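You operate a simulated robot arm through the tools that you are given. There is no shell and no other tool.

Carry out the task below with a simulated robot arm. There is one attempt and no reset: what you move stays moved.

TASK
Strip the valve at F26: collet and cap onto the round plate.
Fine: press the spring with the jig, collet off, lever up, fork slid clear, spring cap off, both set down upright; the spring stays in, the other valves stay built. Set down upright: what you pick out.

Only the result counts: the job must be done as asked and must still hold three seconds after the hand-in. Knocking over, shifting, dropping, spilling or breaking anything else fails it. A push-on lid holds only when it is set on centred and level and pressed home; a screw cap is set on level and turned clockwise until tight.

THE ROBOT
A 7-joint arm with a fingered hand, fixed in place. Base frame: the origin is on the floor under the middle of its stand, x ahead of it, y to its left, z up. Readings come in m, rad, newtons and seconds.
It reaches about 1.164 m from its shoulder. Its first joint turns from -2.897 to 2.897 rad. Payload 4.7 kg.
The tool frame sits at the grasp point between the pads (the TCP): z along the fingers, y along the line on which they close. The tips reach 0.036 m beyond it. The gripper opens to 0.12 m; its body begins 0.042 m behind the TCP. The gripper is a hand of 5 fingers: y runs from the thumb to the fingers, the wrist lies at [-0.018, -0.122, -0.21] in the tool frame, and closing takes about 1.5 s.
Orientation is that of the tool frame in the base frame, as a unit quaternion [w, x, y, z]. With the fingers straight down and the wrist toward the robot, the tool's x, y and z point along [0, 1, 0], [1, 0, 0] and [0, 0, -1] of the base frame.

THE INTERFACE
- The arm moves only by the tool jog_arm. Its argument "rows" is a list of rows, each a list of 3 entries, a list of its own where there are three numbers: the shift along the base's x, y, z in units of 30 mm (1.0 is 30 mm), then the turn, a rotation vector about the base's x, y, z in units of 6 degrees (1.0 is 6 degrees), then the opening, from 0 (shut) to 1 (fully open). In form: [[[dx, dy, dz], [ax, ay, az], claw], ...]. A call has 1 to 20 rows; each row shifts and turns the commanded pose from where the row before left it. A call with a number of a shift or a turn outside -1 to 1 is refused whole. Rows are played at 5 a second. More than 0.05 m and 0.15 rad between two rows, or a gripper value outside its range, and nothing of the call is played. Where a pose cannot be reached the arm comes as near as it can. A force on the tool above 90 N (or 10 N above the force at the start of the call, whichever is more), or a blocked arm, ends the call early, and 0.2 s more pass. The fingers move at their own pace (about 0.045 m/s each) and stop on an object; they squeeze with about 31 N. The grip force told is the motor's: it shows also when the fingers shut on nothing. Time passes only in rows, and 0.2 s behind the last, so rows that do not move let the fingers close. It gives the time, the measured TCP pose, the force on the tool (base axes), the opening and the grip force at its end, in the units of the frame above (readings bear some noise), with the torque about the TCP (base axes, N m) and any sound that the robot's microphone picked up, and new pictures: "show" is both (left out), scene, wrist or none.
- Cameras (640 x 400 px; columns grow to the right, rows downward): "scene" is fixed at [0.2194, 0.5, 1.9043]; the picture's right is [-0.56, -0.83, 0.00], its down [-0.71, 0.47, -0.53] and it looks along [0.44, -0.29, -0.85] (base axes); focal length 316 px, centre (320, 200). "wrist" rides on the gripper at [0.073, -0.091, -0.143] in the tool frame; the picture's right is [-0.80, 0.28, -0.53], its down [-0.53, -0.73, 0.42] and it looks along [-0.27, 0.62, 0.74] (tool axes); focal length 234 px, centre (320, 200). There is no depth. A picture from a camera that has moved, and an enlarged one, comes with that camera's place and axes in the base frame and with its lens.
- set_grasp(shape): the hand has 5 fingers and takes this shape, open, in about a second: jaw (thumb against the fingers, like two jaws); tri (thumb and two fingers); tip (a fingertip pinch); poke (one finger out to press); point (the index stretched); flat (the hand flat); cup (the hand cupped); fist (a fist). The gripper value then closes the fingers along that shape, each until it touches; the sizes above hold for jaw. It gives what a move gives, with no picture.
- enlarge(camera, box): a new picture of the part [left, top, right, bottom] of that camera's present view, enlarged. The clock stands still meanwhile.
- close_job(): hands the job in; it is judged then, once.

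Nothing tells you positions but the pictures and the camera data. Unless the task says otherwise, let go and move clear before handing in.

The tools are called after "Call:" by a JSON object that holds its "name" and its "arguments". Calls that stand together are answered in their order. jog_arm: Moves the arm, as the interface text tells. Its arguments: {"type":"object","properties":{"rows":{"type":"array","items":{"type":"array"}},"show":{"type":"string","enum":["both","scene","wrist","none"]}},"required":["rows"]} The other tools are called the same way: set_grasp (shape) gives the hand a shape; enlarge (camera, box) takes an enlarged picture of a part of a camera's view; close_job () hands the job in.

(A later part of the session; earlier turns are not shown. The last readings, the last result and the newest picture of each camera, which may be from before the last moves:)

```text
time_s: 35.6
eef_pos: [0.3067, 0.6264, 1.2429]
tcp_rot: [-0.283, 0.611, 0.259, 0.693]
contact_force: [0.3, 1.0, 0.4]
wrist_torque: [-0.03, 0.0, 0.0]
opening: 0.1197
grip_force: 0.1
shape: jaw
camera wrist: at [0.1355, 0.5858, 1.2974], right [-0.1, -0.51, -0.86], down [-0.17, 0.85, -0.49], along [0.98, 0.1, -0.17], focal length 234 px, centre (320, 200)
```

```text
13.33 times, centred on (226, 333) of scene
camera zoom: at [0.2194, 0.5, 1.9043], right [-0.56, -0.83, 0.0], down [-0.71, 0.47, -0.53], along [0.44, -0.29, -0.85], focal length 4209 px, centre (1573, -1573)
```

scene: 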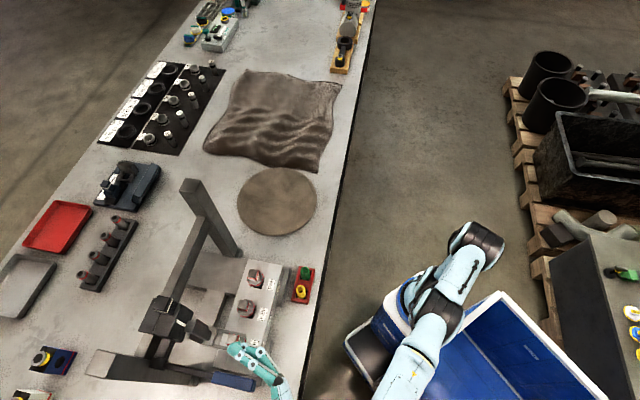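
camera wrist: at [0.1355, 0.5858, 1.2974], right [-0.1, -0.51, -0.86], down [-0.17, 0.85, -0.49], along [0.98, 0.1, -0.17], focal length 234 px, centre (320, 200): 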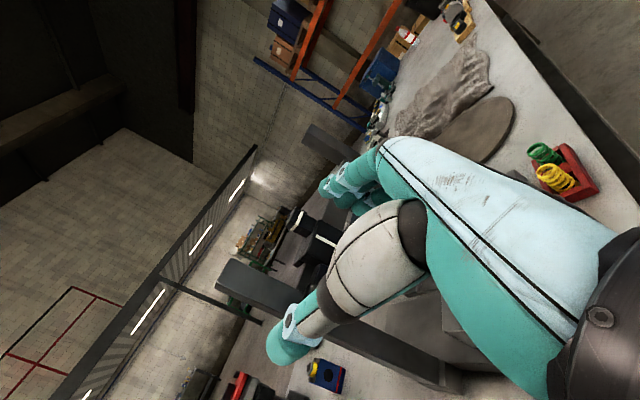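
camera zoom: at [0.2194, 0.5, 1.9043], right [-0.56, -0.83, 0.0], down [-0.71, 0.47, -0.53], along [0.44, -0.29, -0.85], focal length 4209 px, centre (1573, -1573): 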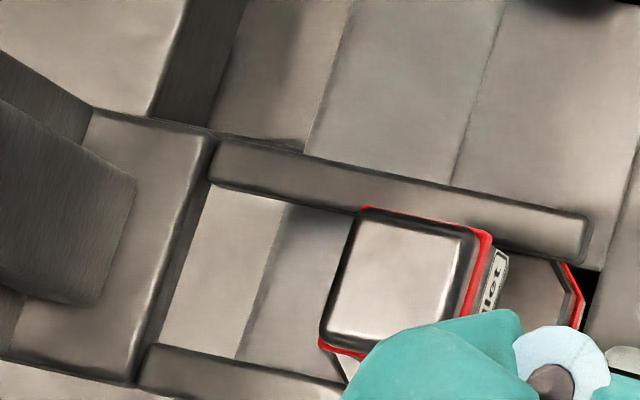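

The lever holds where it was left, at about 77° from vertical. I'll lift clear and turn the hand to point straight down so I can press and hold the lever from above.

Call:
{"name": "jog_arm", "arguments": {"rows": [[[0, 0, 0.8], [0, 0, 0], 1], [[0, 0, 0.8], [0, 0, 0], 1], [[0, 0, 0.8], [0, 0, 0], 1], [[0, 0, 0.8], [0, 0, 0], 1], [[0, 0, 0.4], [-0.815, 0.815, 0], 1], [[0, 0, 0], [-0.815, 0.815, 0], 1], [[0, 0, 0], [-0.815, 0.815, 0], 1], [[0, 0, 0], [-0.815, 0.815, 0], 1], [[0, 0, 0], [-0.815, 0.815, 0], 1], [[0, 0, 0], [-0.815, 0.815, 0], 1], [[0, 0, 0], [-0.815, 0.815, 0], 1], [[0, 0, 0], [-0.815, 0.815, 0], 1], [[0, 0, 0], [-0.815, 0.815, 0], 1], [[0, 0, 0], [-0.815, 0.815, 0], 1], [[0, 0, 0], [-0.815, 0.815, 0], 1], [[0, 0, 0], [-0.815, 0.815, 0], 1], [[0, 0, 0], [-0.815, 0.815, 0], 1], [[0, 0, 0], [-0.815, 0.815, 0], 1], [[0, 0, 0], [0, 0, 0], 1]]}}

Call:
{"name": "enlarge", "arguments": {"camera": "scene", "box": [150, 290, 280, 400]}}

```text
time_s: 39.6
eef_pos: [0.3241, 0.5532, 1.1938]
tcp_rot: [-0.049, 0.916, 0.381, 0.116]
contact_force: [0.0, 0.7, -0.4]
wrist_torque: [0.0, -0.01, -0.01]
opening: 0.1203
grip_force: 0.1
shape: jaw
out of reach, approached as far as the arm can: row 12, 13, 14, 15, 16, 17, 18
camera wrist: at [0.2851, 0.6428, 1.3512], right [-0.44, -0.84, 0.31], down [-0.81, 0.23, -0.54], along [0.39, -0.49, -0.78], focal length 234 px, centre (320, 200)
```

scene: 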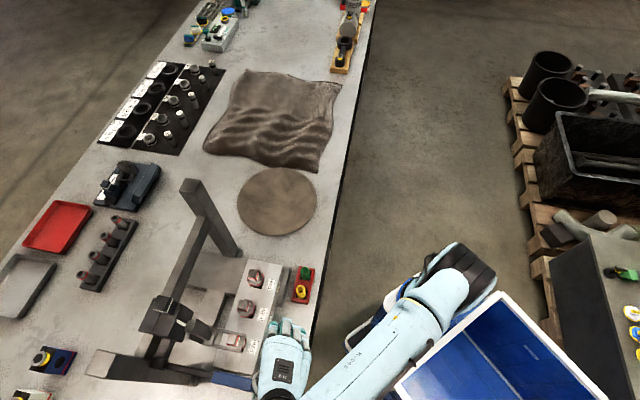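
wrist: 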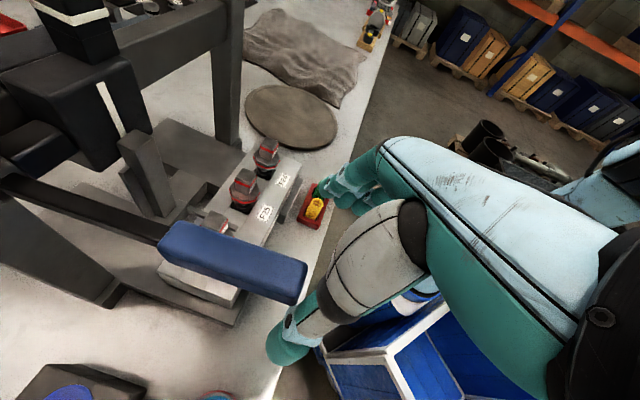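

```text
3.64 times, centred on (215, 345) of scene
camera zoom: at [0.2194, 0.5, 1.9043], right [-0.56, -0.83, 0.0], down [-0.71, 0.47, -0.53], along [0.44, -0.29, -0.85], focal length 1148 px, centre (702, -327)
```

zoom: 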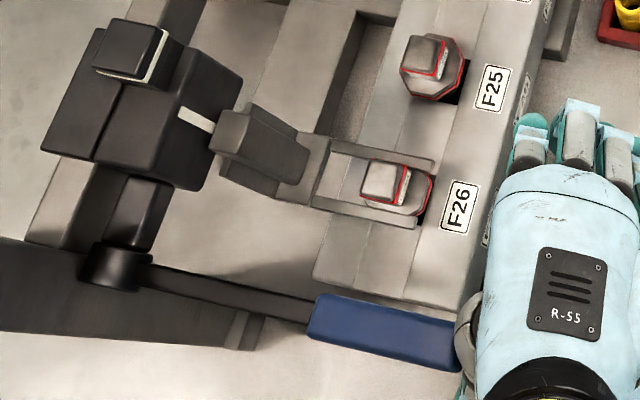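

The arm couldn't hold that roll and ended tilted near the handle's end, without touching it. I'll back off, rise, and turn the wrist the other way round (thumb on the inner side), which suits the arm better.

Call:
{"name": "jog_arm", "arguments": {"rows": [[[-0.55, -0.55, 0], [0, 0, 0], 1], [[-0.55, -0.55, 0], [0, 0, 0], 1], [[0, 0, 0.9], [0, 0, 0], 1], [[0, 0, 0.9], [0, 0, 0], 1], [[0, 0, 0.9], [0, 0, 0], 1], [[0, 0, 0.9], [0, 0, 0], 1], [[0, 0, 0.9], [0, 0, 0], 1], [[0, 0, 0.9], [0, 0, 0], 1], [[0, 0, 0], [0, 0, 1], 1], [[0, 0, 0], [0, 0, 1], 1], [[0, 0, 0], [0, 0, 1], 1], [[0, 0, 0], [0, 0, 1], 1], [[0, 0, 0], [0, 0, 1], 1], [[0, 0, 0], [0, 0, 1], 1], [[0, 0, 0], [0, 0, 1], 1], [[0, 0, 0], [-0.8, 0, 0.5], 1], [[0, 0, 0], [-0.8, 0, 0.5], 1], [[0, 0, 0], [-0.8, 0, 0], 1], [[0, 0, 0], [0, 0, 0], 1]]}}

```text
time_s: 43.6
eef_pos: [0.2942, 0.5102, 1.1903]
tcp_rot: [-0.002, 0.688, 0.726, -0.001]
contact_force: [0.3, 0.0, 0.2]
wrist_torque: [0.01, 0.0, -0.01]
opening: 0.1199
grip_force: 0.1
shape: jaw
out of reach, approached as far as the arm can: row 1, 3, 4, 5, 6, 7, 8
camera wrist: at [0.1996, 0.5787, 1.3349], right [0.33, -0.79, 0.52], down [-0.71, -0.57, -0.42], along [0.63, -0.23, -0.74], focal length 234 px, centre (320, 200)
```

scene: 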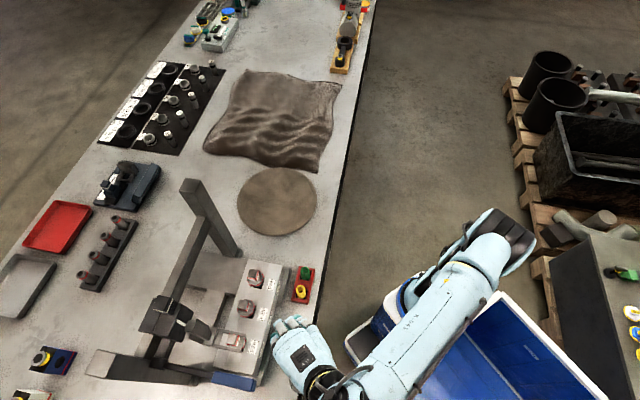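
wrist: 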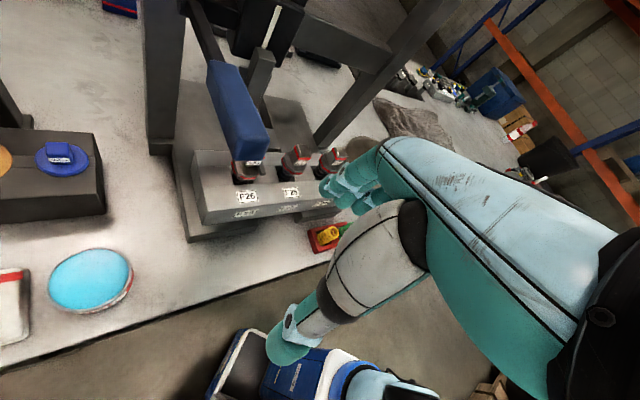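

Now vertical again and clear. I'll rise and continue the yaw so the thumb ends up on the inner side of the handle.

Call:
{"name": "jog_arm", "arguments": {"rows": [[[0, 0, 0.95], [0, 0, 0], 1], [[0, 0, 0.95], [0, 0, 0], 1], [[0, 0, 0.95], [0, 0, 0], 1], [[0, 0, 0.95], [0, 0, 0], 1], [[0, 0, 0.95], [0, 0, 0], 1], [[0, 0, 0.95], [0, 0, 0], 1], [[0, 0, 0], [0, 0, 1], 1], [[0, 0, 0], [0, 0, 1], 1], [[0, 0, 0], [0, 0, 1], 1], [[0, 0, 0], [0, 0, 1], 1], [[0, 0, 0], [0, 0, 1], 1], [[0, 0, 0], [0, 0, 1], 1], [[0, 0, 0], [0, 0, 1], 1], [[0, 0, 0], [0, 0, 1], 1], [[0, 0, 0], [0, 0, 1], 1], [[0, 0, 0], [0, 0, 1], 1], [[0, 0, 0], [0, 0, 1], 1], [[0, 0, 0], [0, 0, 1], 1], [[0, 0, 0], [0, 0, 0], 1]]}}

```text
time_s: 47.6
eef_pos: [0.292, 0.5115, 1.3434]
tcp_rot: [-0.002, 0.129, 0.992, -0.003]
contact_force: [0.2, 0.0, 0.0]
wrist_torque: [-0.03, 0.01, 0.02]
opening: 0.12
grip_force: 0.0
shape: jaw
out of reach, approached as far as the arm can: row 6
camera wrist: at [0.2001, 0.4435, 1.4875], right [0.85, 0.07, 0.52], down [0.33, -0.85, -0.42], along [0.41, 0.53, -0.74], focal length 234 px, centre (320, 200)
```

scene: 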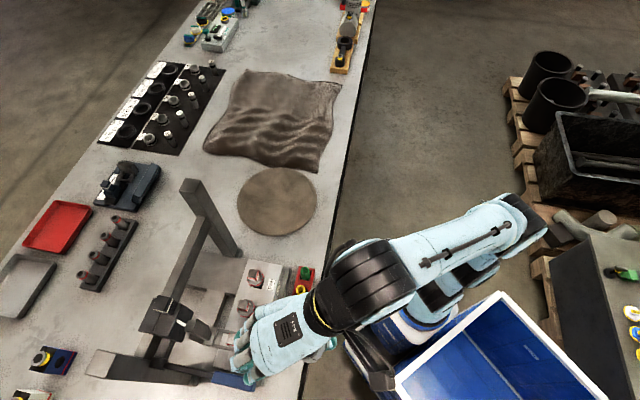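
wrist: 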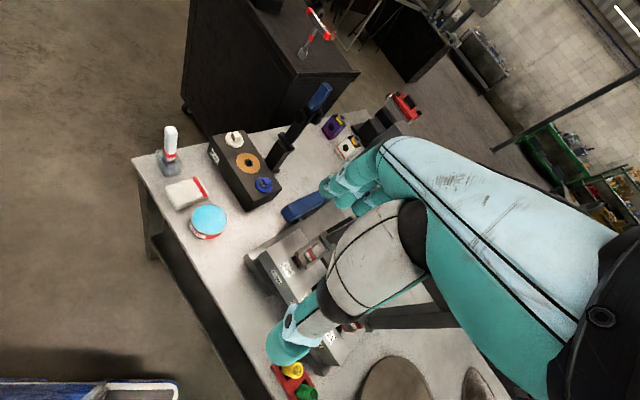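

Call:
{"name": "jog_arm", "arguments": {"rows": [[[0, 0, 0], [0, 0, 1], 1], [[0, 0, 0], [0, 0, 1], 1], [[0, 0, 0], [0, 0, 1], 1], [[0, 0, 0], [0, 0, 1], 1], [[0, 0, 0], [0, 0, 1], 1], [[0, 0, 0], [0, 0, 1], 1], [[0, 0, 0], [0, 0, 1], 1], [[0, 0, 0], [0, 0, 1], 1], [[0, 0, 0], [0, 0, 1], 1], [[0, 0, 0], [0, 0, 1], 1], [[0, 0, 0], [0, 0, 0], 1]]}}

Call:
{"name": "enlarge", "arguments": {"camera": "wrist", "box": [160, 140, 360, 300]}}

Call:
{"name": "enlarge", "arguments": {"camera": "scene", "box": [150, 290, 280, 400]}}

```text
time_s: 50.0
eef_pos: [0.2928, 0.5117, 1.3433]
tcp_rot: [0.0, -0.384, 0.923, -0.003]
contact_force: [0.3, 0.0, 0.5]
wrist_torque: [-0.04, 0.0, 0.01]
opening: 0.12
grip_force: 0.0
shape: jaw
camera wrist: at [0.3065, 0.3972, 1.4873], right [0.37, 0.77, 0.52], down [0.9, -0.14, -0.42], along [-0.25, 0.62, -0.74], focal length 234 px, centre (320, 200)
```

scene: 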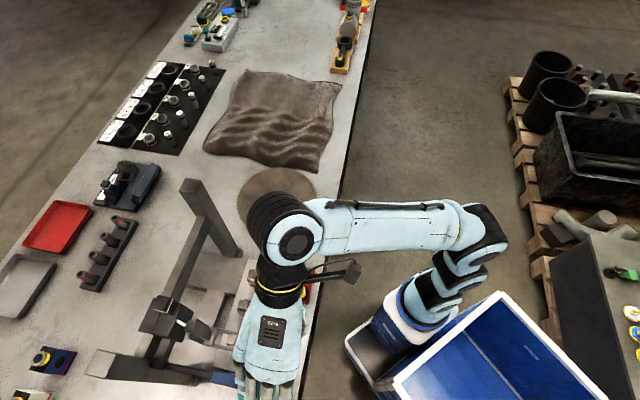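
wrist: 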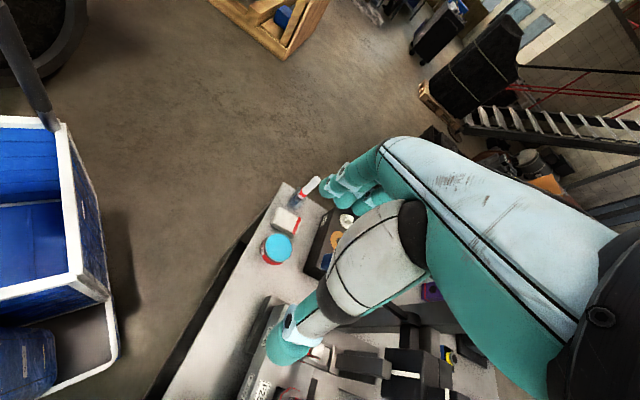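

```text
2.50 times, centred on (260, 220) of wrist
camera zoom: at [0.3065, 0.3972, 1.4873], right [0.37, 0.77, 0.52], down [0.9, -0.14, -0.42], along [-0.25, 0.62, -0.74], focal length 585 px, centre (470, 150)
```

zoom: 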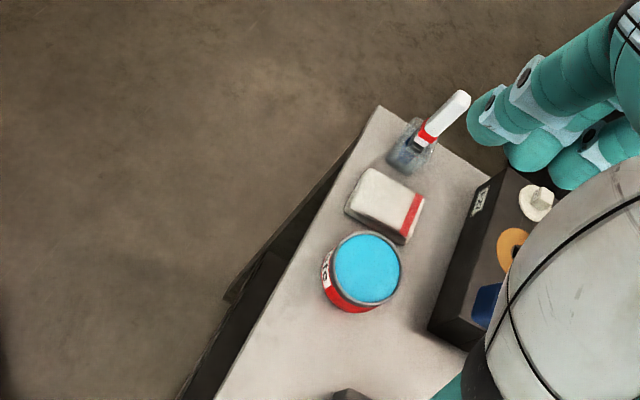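

```text
3.64 times, centred on (215, 345) of scene
camera zoom: at [0.2194, 0.5, 1.9043], right [-0.56, -0.83, 0.0], down [-0.71, 0.47, -0.53], along [0.44, -0.29, -0.85], focal length 1148 px, centre (702, -327)
```

zoom: 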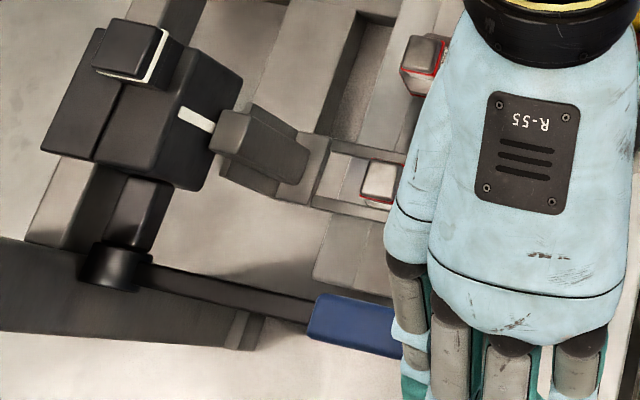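

Now the hand is vertical with the thumb on the inner side. I'll move over the lever handle and check alignment before lowering around it.

Call:
{"name": "jog_arm", "arguments": {"rows": [[[0.188, 0.825, 0], [0, 0, 0], 1], [[0.188, 0.825, 0], [0, 0, 0], 1], [[0.188, 0.825, 0], [0, 0, 0], 1], [[0.188, 0.825, 0], [0, 0, 0], 1], [[0, 0, -0.8], [0, 0, 0], 1], [[0, 0, -0.8], [0, 0, 0], 1], [[0, 0, 0], [0, 0, 0], 1]]}}

Call:
{"name": "enlarge", "arguments": {"camera": "wrist", "box": [200, 140, 460, 400]}}

Call:
{"name": "enlarge", "arguments": {"camera": "scene", "box": [150, 290, 280, 400]}}

```text
time_s: 51.6
eef_pos: [0.3132, 0.608, 1.2935]
tcp_rot: [0.0, -0.383, 0.924, -0.003]
contact_force: [-0.3, 1.0, 0.5]
wrist_torque: [0.0, 0.01, -0.02]
opening: 0.12
grip_force: 0.0
shape: jaw
camera wrist: at [0.3279, 0.4959, 1.4386], right [0.37, 0.77, 0.52], down [0.9, -0.14, -0.42], along [-0.25, 0.62, -0.74], focal length 234 px, centre (320, 200)
```

scene: 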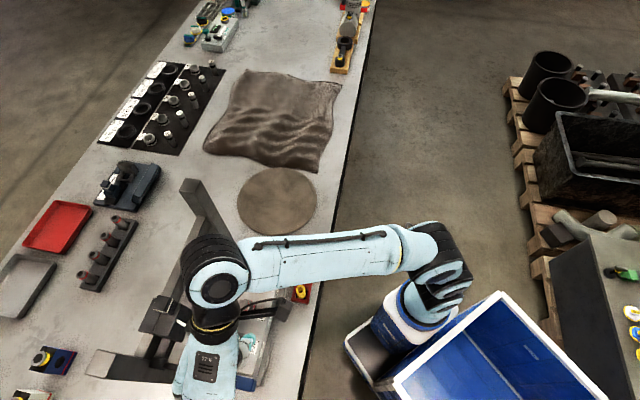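
wrist: 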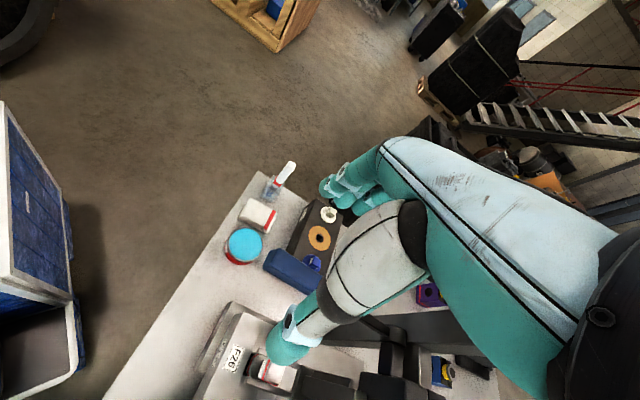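

```text
1.54 times, centred on (330, 270) of wrist
camera zoom: at [0.3279, 0.4959, 1.4386], right [0.37, 0.77, 0.52], down [0.9, -0.14, -0.42], along [-0.25, 0.62, -0.74], focal length 360 px, centre (305, 92)
```

zoom: 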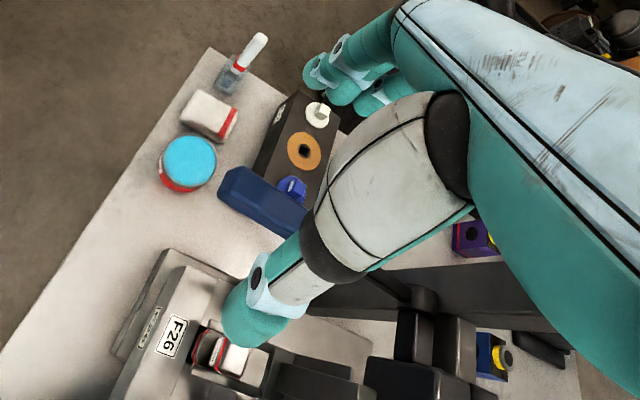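

```text
3.64 times, centred on (215, 345) of scene
camera zoom: at [0.2194, 0.5, 1.9043], right [-0.56, -0.83, 0.0], down [-0.71, 0.47, -0.53], along [0.44, -0.29, -0.85], focal length 1148 px, centre (702, -327)
```

zoom: 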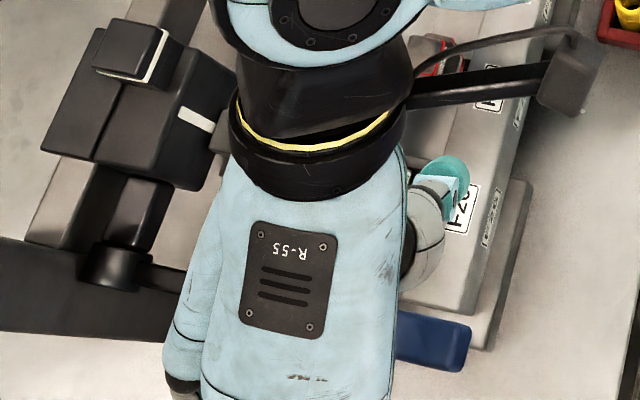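

The handle lies between the thumb and fingers. Lowering around it and then closing.

Call:
{"name": "jog_arm", "arguments": {"rows": [[[0, 0, -0.86], [0, 0, 0], 1], [[0, 0, -0.86], [0, 0, 0], 1], [[0, 0, -0.86], [0, 0, 0], 1], [[0, 0, -0.8], [0, 0, 0], 1], [[0, 0, 0], [0, 0, 0], 1]], "show": "none"}}

Call:
{"name": "enlarge", "arguments": {"camera": "wrist", "box": [200, 140, 460, 400]}}

Call:
{"name": "enlarge", "arguments": {"camera": "scene", "box": [150, 290, 280, 400]}}

```text
time_s: 52.8
eef_pos: [0.3166, 0.6122, 1.1918]
tcp_rot: [0.001, -0.384, 0.923, -0.003]
contact_force: [0.6, 0.3, 0.5]
wrist_torque: [-0.01, -0.02, -0.01]
opening: 0.12
grip_force: 0.0
shape: jaw
```

```text
1.54 times, centred on (330, 270) of wrist
camera zoom: at [0.3296, 0.4973, 1.3361], right [0.37, 0.77, 0.52], down [0.9, -0.14, -0.42], along [-0.25, 0.62, -0.74], focal length 360 px, centre (305, 92)
```

zoom: 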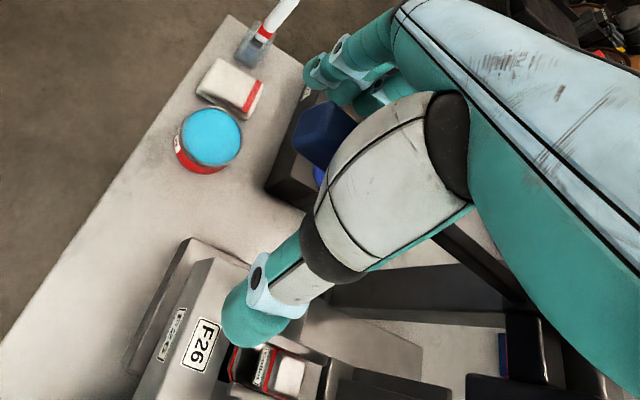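

```text
3.64 times, centred on (215, 345) of scene
camera zoom: at [0.2194, 0.5, 1.9043], right [-0.56, -0.83, 0.0], down [-0.71, 0.47, -0.53], along [0.44, -0.29, -0.85], focal length 1148 px, centre (702, -327)
```

zoom: 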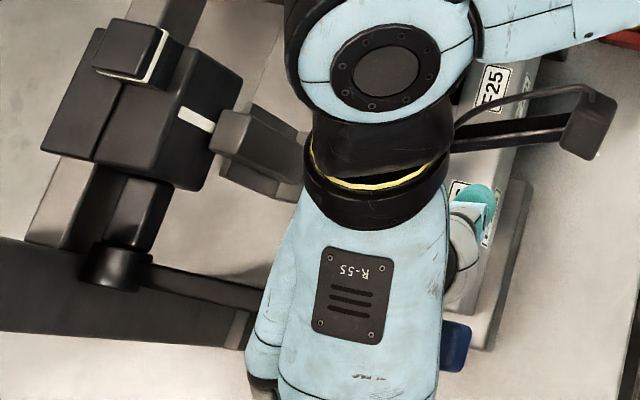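

Call:
{"name": "jog_arm", "arguments": {"rows": [[[0, 0, 0], [0, 0, 0], 0.5], [[0, 0, 0], [0, 0, 0], 0.2], [[0, 0, 0], [0, 0, 0], 0], [[0, 0, 0], [0, 0, 0], 0], [[0, 0, 0], [0, 0, 0], 0], [[0, 0, 0], [0, 0, 0], 0], [[0, 0, 0], [0, 0, 0], 0], [[0, 0, 0], [0, 0, 0], 0]]}}

Call:
{"name": "enlarge", "arguments": {"camera": "wrist", "box": [200, 140, 460, 400]}}

```text
time_s: 54.6
eef_pos: [0.3162, 0.6117, 1.1924]
tcp_rot: [0.0, -0.383, 0.924, -0.003]
contact_force: [2.1, -2.7, -1.6]
wrist_torque: [0.02, 0.06, 0.12]
opening: 0.0
grip_force: 26.9
shape: jaw
camera wrist: at [0.3299, 0.4971, 1.3363], right [0.37, 0.77, 0.52], down [0.9, -0.14, -0.42], along [-0.25, 0.62, -0.74], focal length 234 px, centre (320, 200)
```

scene: 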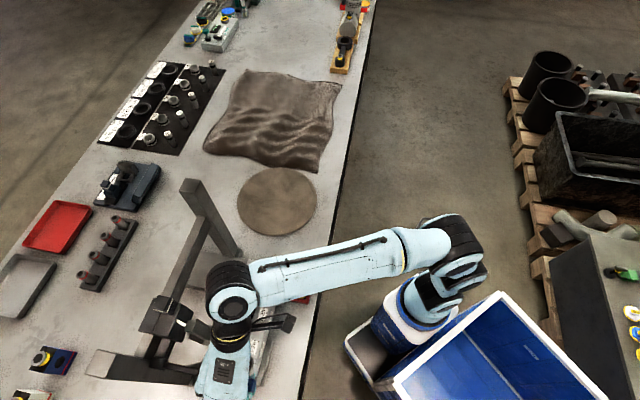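
wrist: 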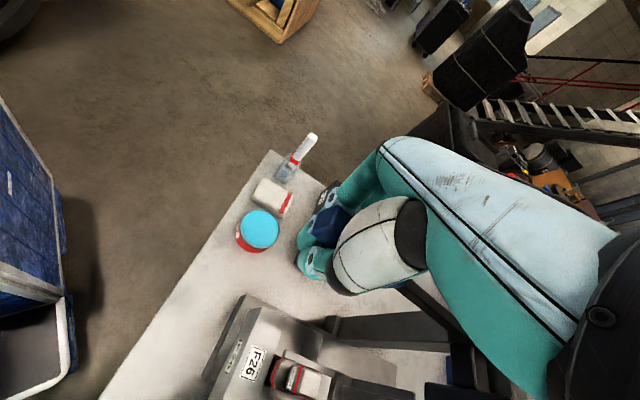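

```text
1.54 times, centred on (330, 270) of wrist
camera zoom: at [0.3299, 0.4971, 1.3363], right [0.37, 0.77, 0.52], down [0.9, -0.14, -0.42], along [-0.25, 0.62, -0.74], focal length 360 px, centre (305, 92)
```

zoom: 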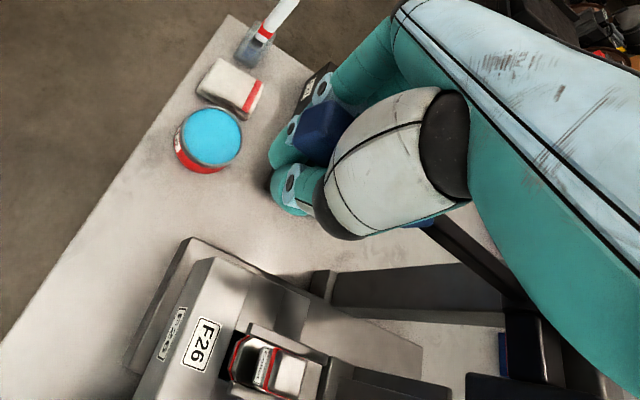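

The fingers enclose the handle, so I can both push and lift it. Now pressing down step by step while watching force and the fork.

Call:
{"name": "jog_arm", "arguments": {"rows": [[[-0.06, -0.06, -0.5], [0, 0, 0], 0], [[-0.05, -0.05, -0.5], [0, 0, 0], 0], [[-0.03, -0.03, -0.5], [0, 0, 0], 0], [[0, 0, 0], [0, 0, 0], 0]], "show": "wrist"}}

Call:
{"name": "enlarge", "arguments": {"camera": "wrist", "box": [200, 300, 360, 400]}}

Call:
{"name": "enlarge", "arguments": {"camera": "scene", "box": [150, 290, 280, 400]}}

```text
time_s: 55.6
eef_pos: [0.312, 0.6082, 1.1492]
tcp_rot: [0.0, -0.383, 0.924, -0.002]
contact_force: [0.6, 1.0, 6.5]
wrist_torque: [-0.09, 0.1, 0.0]
opening: 0.0
grip_force: 31.8
shape: jaw
camera wrist: at [0.3246, 0.4929, 1.2934], right [0.37, 0.77, 0.52], down [0.9, -0.14, -0.42], along [-0.25, 0.62, -0.74], focal length 234 px, centre (320, 200)
```

wrist: 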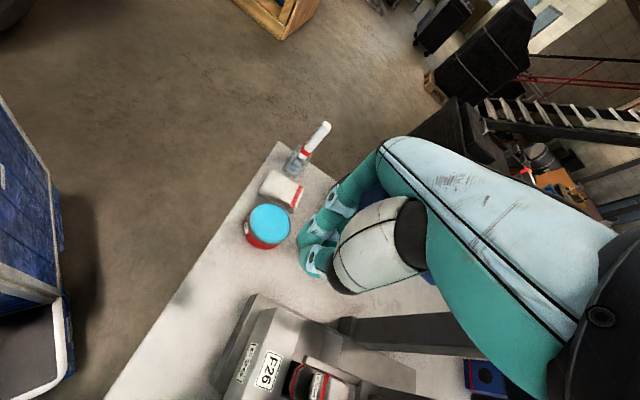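

```text
4.00 times, centred on (280, 350) of wrist
camera zoom: at [0.3246, 0.4929, 1.2934], right [0.37, 0.77, 0.52], down [0.9, -0.14, -0.42], along [-0.25, 0.62, -0.74], focal length 937 px, centre (480, -400)
```

zoom: 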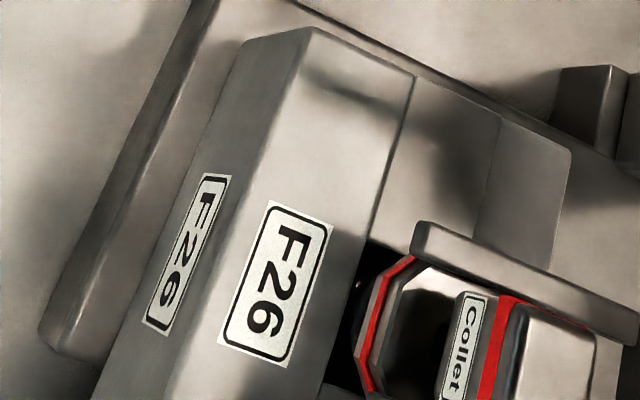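

```text
3.64 times, centred on (215, 345) of scene
camera zoom: at [0.2194, 0.5, 1.9043], right [-0.56, -0.83, 0.0], down [-0.71, 0.47, -0.53], along [0.44, -0.29, -0.85], focal length 1148 px, centre (702, -327)
```

zoom: 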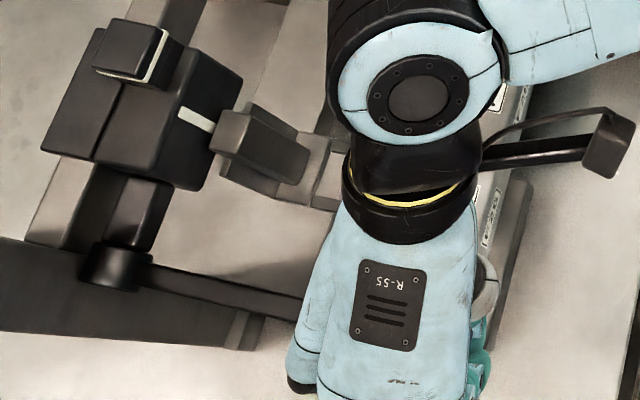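

Call:
{"name": "jog_arm", "arguments": {"rows": [[[0, 0, -0.5], [0, 0, 0], 0], [[0, 0, -0.5], [0, 0, 0], 0], [[0, 0, 0], [0, 0, 0], 0]], "show": "wrist"}}

Call:
{"name": "enlarge", "arguments": {"camera": "wrist", "box": [200, 300, 360, 400]}}

Call:
{"name": "enlarge", "arguments": {"camera": "scene", "box": [150, 290, 280, 400]}}

```text
time_s: 56.1
eef_pos: [0.311, 0.6087, 1.1475]
tcp_rot: [0.007, -0.379, 0.925, 0.014]
contact_force: [-0.5, 6.8, 14.5]
wrist_torque: [-0.56, 0.22, -0.11]
opening: 0.0001
grip_force: 30.8
shape: jaw
stopped in row 2: the force on the tool passed its limit at 105 N (the readings are from after the stop); the commanded pose is now the measured one
camera wrist: at [0.3227, 0.4898, 1.2882], right [0.37, 0.75, 0.55], down [0.9, -0.13, -0.42], along [-0.24, 0.65, -0.72], focal length 234 px, centre (320, 200)
```

wrist: 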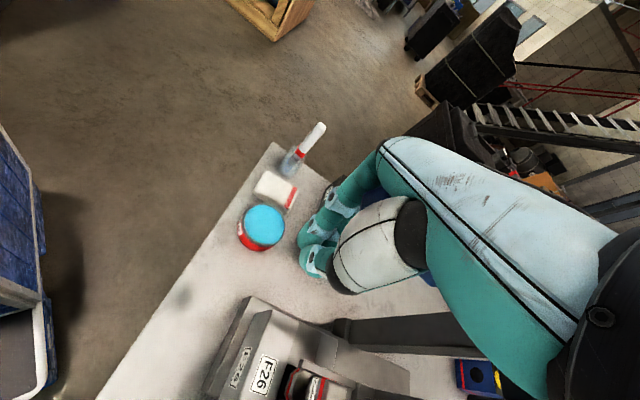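

```text
4.00 times, centred on (280, 350) of wrist
camera zoom: at [0.3227, 0.4898, 1.2882], right [0.37, 0.75, 0.55], down [0.9, -0.13, -0.42], along [-0.24, 0.65, -0.72], focal length 937 px, centre (480, -400)
```

zoom: 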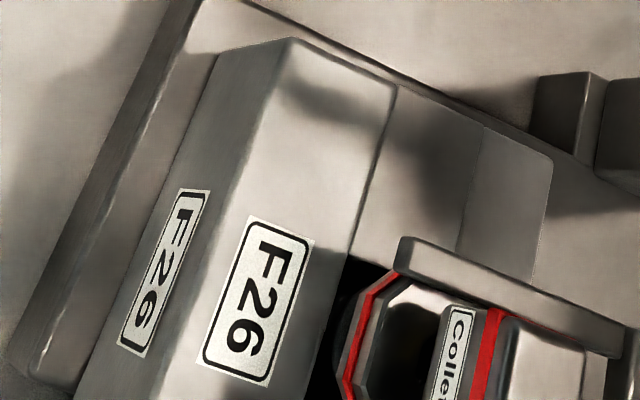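

```text
3.64 times, centred on (215, 345) of scene
camera zoom: at [0.2194, 0.5, 1.9043], right [-0.56, -0.83, 0.0], down [-0.71, 0.47, -0.53], along [0.44, -0.29, -0.85], focal length 1148 px, centre (702, -327)
```

zoom: 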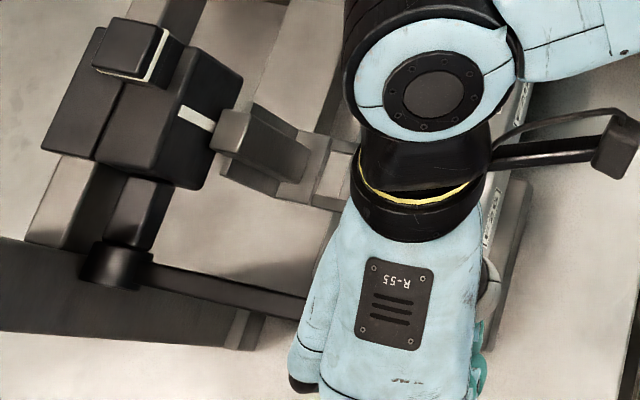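

The lever hit a firm stop: comparing images, the cap has already been pushed down about 7 mm while the collet stayed on the stem, so this seems to be full travel. I'll look closely at the collet and fork now.

Call:
{"name": "enlarge", "arguments": {"camera": "wrist", "box": [260, 340, 360, 400]}}

Call:
{"name": "enlarge", "arguments": {"camera": "scene", "box": [160, 310, 240, 370]}}

```text
6.40 times, centred on (310, 370) of wrist
camera zoom: at [0.3227, 0.4898, 1.2882], right [0.37, 0.75, 0.55], down [0.9, -0.13, -0.42], along [-0.24, 0.65, -0.72], focal length 1499 px, centre (384, -888)
```

zoom: 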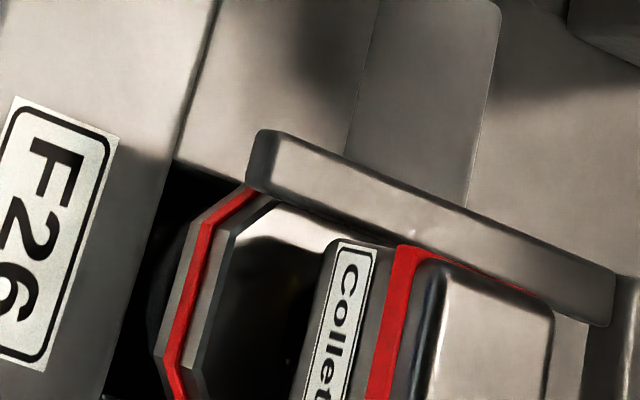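

```text
6.67 times, centred on (200, 340) of scene
camera zoom: at [0.2194, 0.5, 1.9043], right [-0.56, -0.83, 0.0], down [-0.71, 0.47, -0.53], along [0.44, -0.29, -0.85], focal length 2104 px, centre (1120, -733)
```

zoom: 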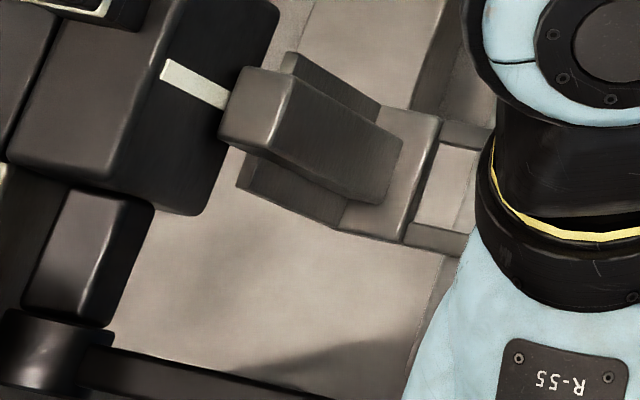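

The fork is seated on the cap and centred. I'll ease off, open the hand and rise, then check whether the lever and fork hold.

Call:
{"name": "jog_arm", "arguments": {"rows": [[[0, 0, 0.2], [0, 0, 0], 0], [[0, 0, 0], [0, 0, 0], 0.3], [[0, 0, 0], [0, 0, 0], 0.6], [[0, 0, 0], [0, 0, 0], 1], [[0, 0, 0], [0, 0, 0], 1], [[0, 0, 0], [0, 0, 0], 1], [[0, 0, 0], [0, 0, 0], 1], [[0, 0, 0], [0, 0, 0], 1]]}}

Call:
{"name": "enlarge", "arguments": {"camera": "wrist", "box": [200, 140, 460, 400]}}

```text
time_s: 57.9
eef_pos: [0.311, 0.6096, 1.1512]
tcp_rot: [0.007, -0.381, 0.925, 0.012]
contact_force: [-0.2, 0.1, 0.1]
wrist_torque: [-0.04, -0.01, -0.04]
opening: 0.1195
grip_force: 0.0
shape: jaw
camera wrist: at [0.3233, 0.4898, 1.2924], right [0.37, 0.75, 0.55], down [0.9, -0.14, -0.42], along [-0.24, 0.65, -0.72], focal length 234 px, centre (320, 200)
```

scene: 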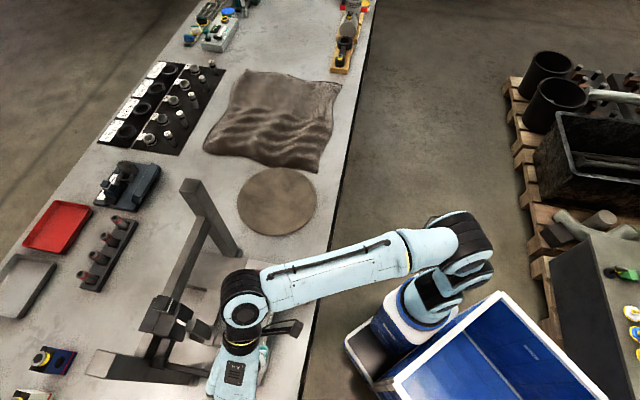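
wrist: 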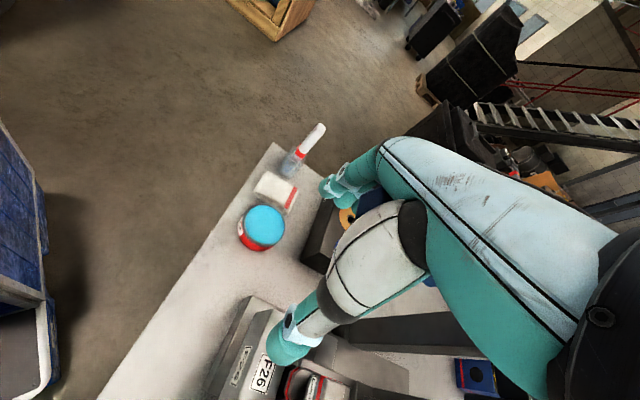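

```text
1.54 times, centred on (330, 270) of wrist
camera zoom: at [0.3233, 0.4898, 1.2924], right [0.37, 0.75, 0.55], down [0.9, -0.14, -0.42], along [-0.24, 0.65, -0.72], focal length 360 px, centre (305, 92)
```

zoom: 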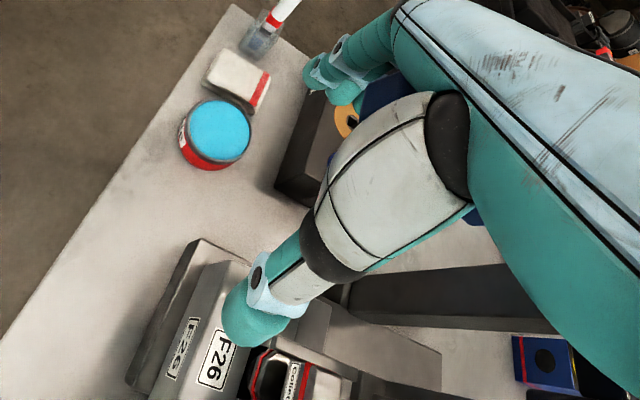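

Call:
{"name": "jog_arm", "arguments": {"rows": [[[0, 0, 0.7], [0, 0, 0], 1], [[0, 0, 0.9], [0, 0, 0], 1], [[0, 0, 0.9], [0, 0, 0], 1], [[0, 0, 0.9], [0, 0, 0], 1], [[0, 0, 0.9], [0, 0, 0], 1], [[0, 0, 0.9], [0, 0, 0], 1], [[-0.6, -0.6, 0], [0, 0, 0], 1], [[-0.6, -0.6, 0], [0, 0, 0], 1], [[0, 0, 0], [0, 0, -1], 1], [[0, 0, 0], [0, 0, -1], 1], [[0, 0, 0], [0, 0, -1], 1], [[0, 0, 0], [0, 0, -1], 1], [[0, 0, 0], [0, 0, -1], 1], [[0, 0, 0], [0, 0, -1], 1], [[0, 0, 0], [0, 0, -1], 1], [[0, 0, 0], [0, 0, 0], 1]]}}

Call:
{"name": "enlarge", "arguments": {"camera": "scene", "box": [206, 318, 246, 348]}}

Call:
{"name": "enlarge", "arguments": {"camera": "scene", "box": [150, 290, 280, 400]}}

```text
time_s: 61.3
eef_pos: [0.2751, 0.5738, 1.308]
tcp_rot: [0.011, -0.023, 1.0, 0.009]
contact_force: [-0.6, 0.6, 0.7]
wrist_torque: [-0.03, 0.01, 0.02]
opening: 0.1195
grip_force: 0.0
shape: jaw
camera wrist: at [0.2045, 0.4773, 1.4481], right [0.78, 0.31, 0.55], down [0.57, -0.7, -0.42], along [0.25, 0.64, -0.72], focal length 234 px, centre (320, 200)
```

scene: 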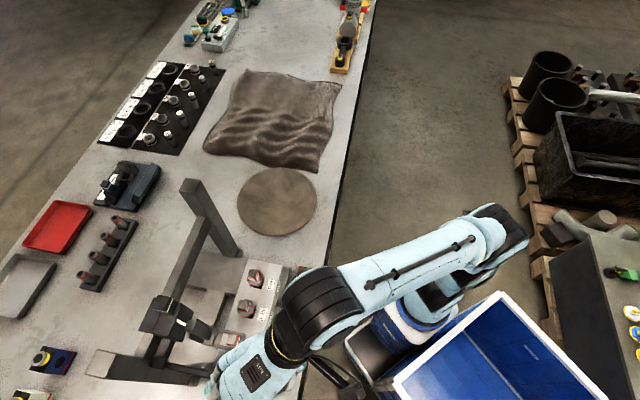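
wrist: 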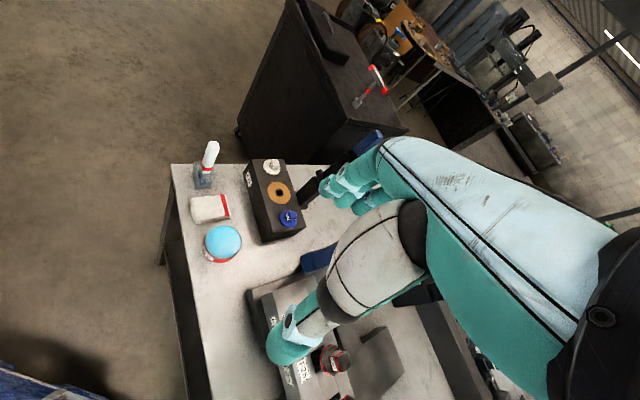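

```text
13.33 times, centred on (226, 333) of scene
camera zoom: at [0.2194, 0.5, 1.9043], right [-0.56, -0.83, 0.0], down [-0.71, 0.47, -0.53], along [0.44, -0.29, -0.85], focal length 4209 px, centre (1573, -1573)
```

zoom: 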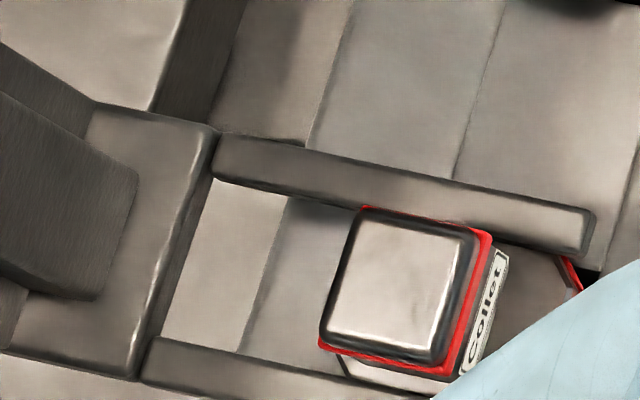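

```text
3.64 times, centred on (215, 345) of scene
camera zoom: at [0.2194, 0.5, 1.9043], right [-0.56, -0.83, 0.0], down [-0.71, 0.47, -0.53], along [0.44, -0.29, -0.85], focal length 1148 px, centre (702, -327)
```

zoom: 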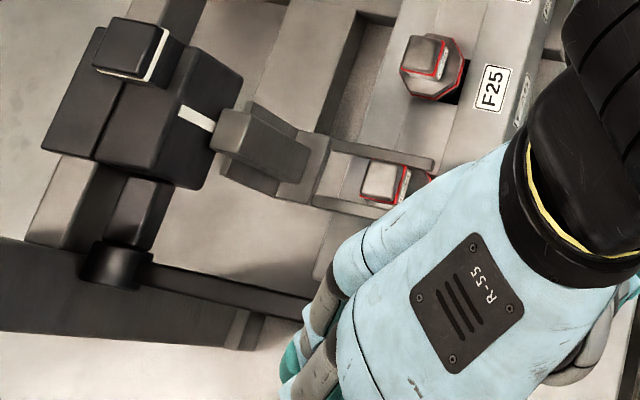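

Call:
{"name": "jog_arm", "arguments": {"rows": [[[0, 0, 0], [0, 0, -1], 1], [[0, 0, 0], [0, 0, -1], 1], [[0, 0, 0], [0, 0, -1], 1], [[0, 0, 0], [0, 0, -1], 1], [[0.3, -0.8, 0], [0, 0, -1], 1], [[0.3, -0.8, 0], [0, 0, -1], 1], [[0.3, -0.8, 0], [0, 0, -1], 1], [[0.3, -0.8, 0], [0, 0, -1], 1], [[0, 0, 0], [0, 0, 0], 1]]}}

Call:
{"name": "enlarge", "arguments": {"camera": "scene", "box": [206, 318, 246, 348]}}

Call:
{"name": "enlarge", "arguments": {"camera": "scene", "box": [150, 290, 280, 400]}}

Call:
{"name": "enlarge", "arguments": {"camera": "wrist", "box": [200, 100, 400, 300]}}

```text
time_s: 63.3
eef_pos: [0.3109, 0.4767, 1.3089]
tcp_rot: [0.013, 0.386, 0.922, 0.004]
contact_force: [-0.2, 0.3, 0.3]
wrist_torque: [0.05, 0.02, 0.01]
opening: 0.1197
grip_force: 0.0
shape: jaw
camera wrist: at [0.1917, 0.4654, 1.4491], right [0.75, -0.37, 0.55], down [-0.14, -0.9, -0.42], along [0.65, 0.24, -0.72], focal length 234 px, centre (320, 200)
```

scene: 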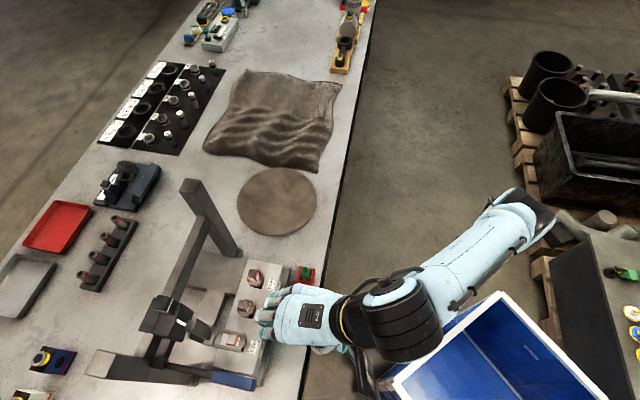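
wrist: 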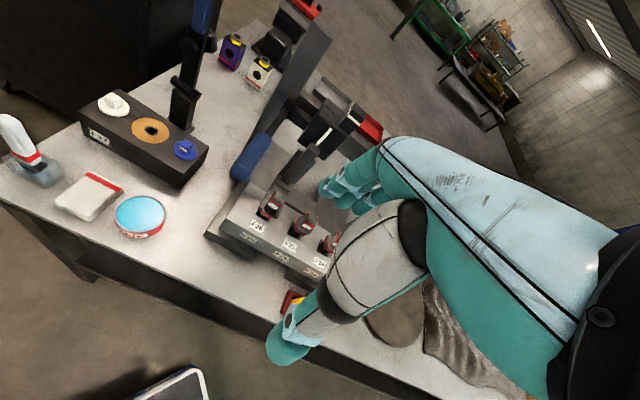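

```text
13.33 times, centred on (226, 333) of scene
camera zoom: at [0.2194, 0.5, 1.9043], right [-0.56, -0.83, 0.0], down [-0.71, 0.47, -0.53], along [0.44, -0.29, -0.85], focal length 4209 px, centre (1573, -1573)
```

zoom: 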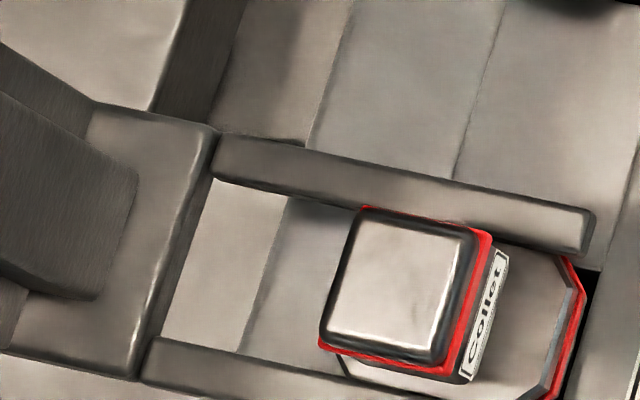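

```text
3.64 times, centred on (215, 345) of scene
camera zoom: at [0.2194, 0.5, 1.9043], right [-0.56, -0.83, 0.0], down [-0.71, 0.47, -0.53], along [0.44, -0.29, -0.85], focal length 1148 px, centre (702, -327)
```

zoom: 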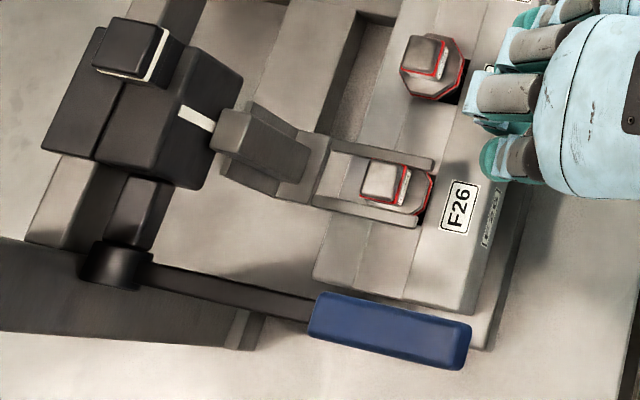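

```text
2.00 times, centred on (300, 200) of wrist
camera zoom: at [0.1917, 0.4654, 1.4491], right [0.75, -0.37, 0.55], down [-0.14, -0.9, -0.42], along [0.65, 0.24, -0.72], focal length 468 px, centre (360, 200)
```

zoom: 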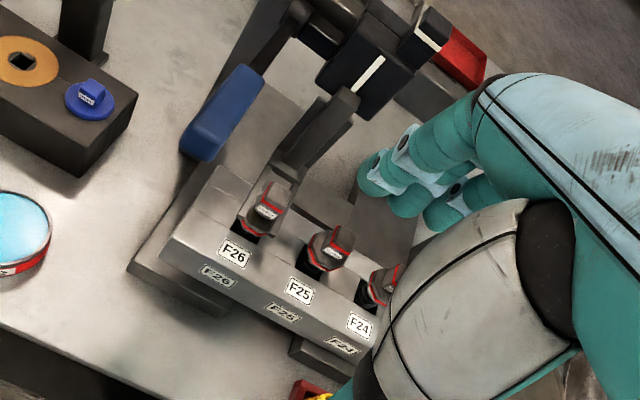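

The lever holds down on its own, with the F26 cap pressed about 10 mm and the collet standing free between the prongs. The neighbouring valves are close, so I'll try the fingertip pinch and see how the hand looks.

Call:
{"name": "set_grasp", "arguments": {"shape": "tip"}}

Call:
{"name": "jog_arm", "arguments": {"rows": [[[0, 0, 0], [0.025, 0.258, 0.07], 1], [[0, 0, 0], [0, 0, 0], 1]]}}

Call:
{"name": "enlarge", "arguments": {"camera": "scene", "box": [220, 260, 360, 370]}}

Call:
{"name": "enlarge", "arguments": {"camera": "wrist", "box": [200, 100, 440, 400]}}

```text
time_s: 64.2
eef_pos: [0.3109, 0.4754, 1.3089]
tcp_rot: [0.013, 0.385, 0.923, 0.003]
contact_force: [-0.1, -1.3, 0.3]
wrist_torque: [-0.02, 0.0, 0.03]
opening: 0.1197
grip_force: 0.0
shape: tip
```

```text
time_s: 64.8
eef_pos: [0.3112, 0.4757, 1.3079]
tcp_rot: [0.0, 0.381, 0.924, -0.001]
contact_force: [0.0, -0.3, 0.1]
wrist_torque: [0.02, 0.01, 0.02]
opening: 0.1198
grip_force: 0.1
shape: tip
camera wrist: at [0.1957, 0.464, 1.4521], right [0.77, -0.37, 0.53], down [-0.14, -0.9, -0.42], along [0.63, 0.25, -0.74], focal length 234 px, centre (320, 200)
```

scene: 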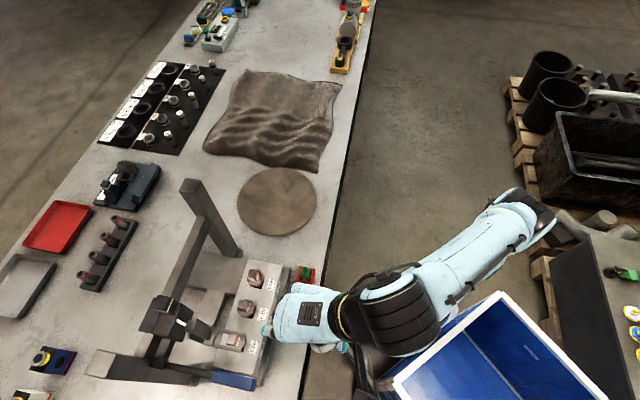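
wrist: 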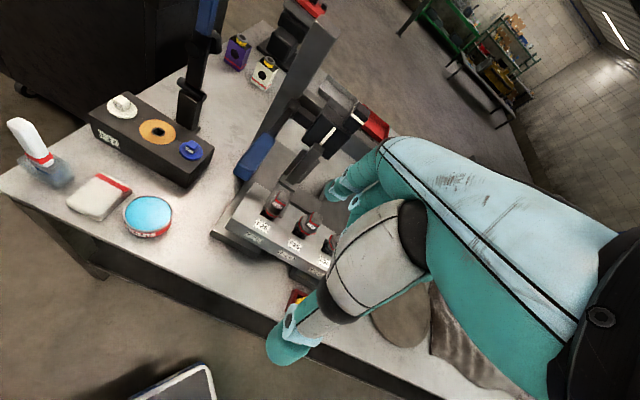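

```text
3.64 times, centred on (290, 315) of scene
camera zoom: at [0.2194, 0.5, 1.9043], right [-0.56, -0.83, 0.0], down [-0.71, 0.47, -0.53], along [0.44, -0.29, -0.85], focal length 1148 px, centre (429, -218)
```

zoom: 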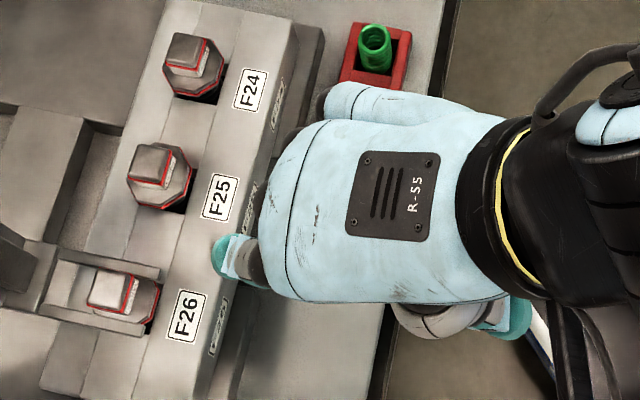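

```text
1.33 times, centred on (320, 250) of wrist
camera zoom: at [0.1957, 0.464, 1.4521], right [0.77, -0.37, 0.53], down [-0.14, -0.9, -0.42], along [0.63, 0.25, -0.74], focal length 312 px, centre (320, 133)
```

zoom: 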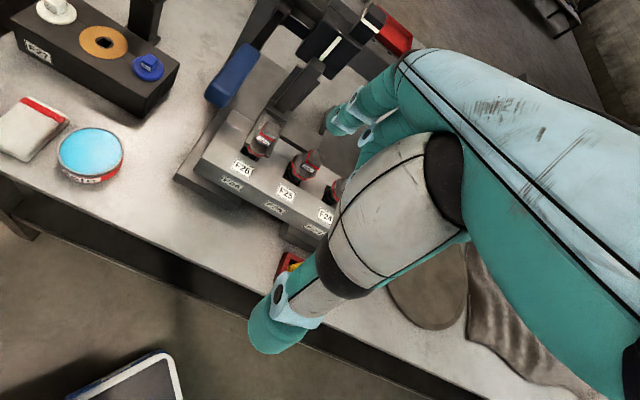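

In this shape only the index and thumb extend, which suits the tight space. I'll set a smaller opening here in free space to see the finger profile before approaching.

Call:
{"name": "jog_arm", "arguments": {"rows": [[[0, 0, 0], [0, 0, 0], 0.4], [[0, 0, 0], [0, 0, 0], 0.4], [[0, 0, 0], [0, 0, 0], 0.4], [[0, 0, 0], [0, 0, 0], 0.4], [[0, 0, 0], [0, 0, 0], 0.4]], "show": "wrist"}}

Call:
{"name": "enlarge", "arguments": {"camera": "scene", "box": [230, 270, 370, 370]}}

Call:
{"name": "enlarge", "arguments": {"camera": "wrist", "box": [240, 140, 440, 380]}}

```text
time_s: 66.0
eef_pos: [0.3105, 0.4765, 1.3096]
tcp_rot: [-0.001, 0.381, 0.924, -0.001]
contact_force: [-0.8, 0.7, -0.9]
wrist_torque: [-0.01, 0.01, 0.03]
opening: 0.0488
grip_force: 0.1
shape: tip
camera wrist: at [0.1957, 0.464, 1.452], right [0.77, -0.37, 0.53], down [-0.14, -0.9, -0.42], along [0.63, 0.25, -0.74], focal length 234 px, centre (320, 200)
```

wrist: 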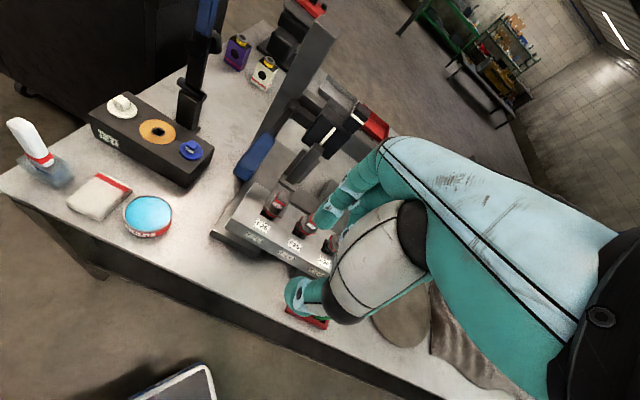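

```text
4.00 times, centred on (300, 320) of scene
camera zoom: at [0.2194, 0.5, 1.9043], right [-0.56, -0.83, 0.0], down [-0.71, 0.47, -0.53], along [0.44, -0.29, -0.85], focal length 1263 px, centre (400, -280)
```

zoom: 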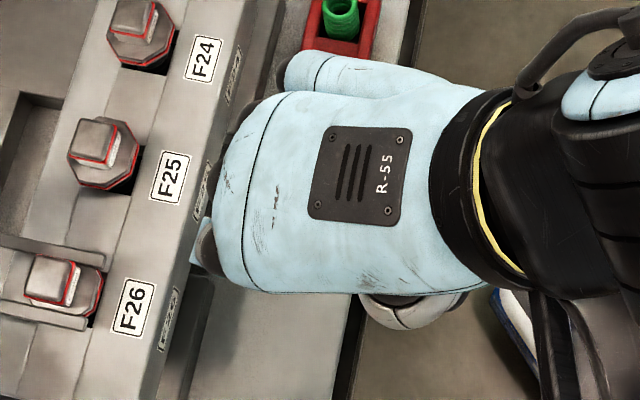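

```text
1.67 times, centred on (340, 260) of wrist
camera zoom: at [0.1957, 0.464, 1.452], right [0.77, -0.37, 0.53], down [-0.14, -0.9, -0.42], along [0.63, 0.25, -0.74], focal length 390 px, centre (287, 100)
```

zoom: 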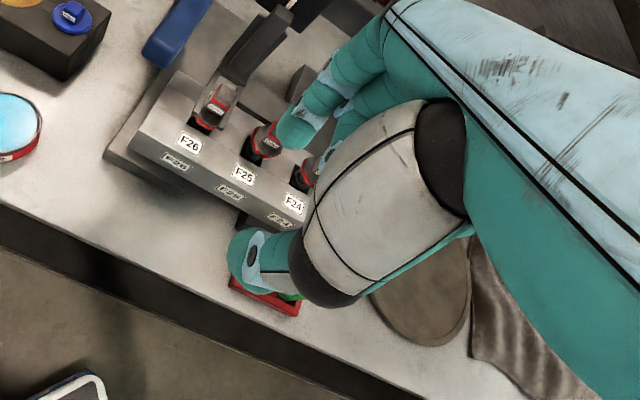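

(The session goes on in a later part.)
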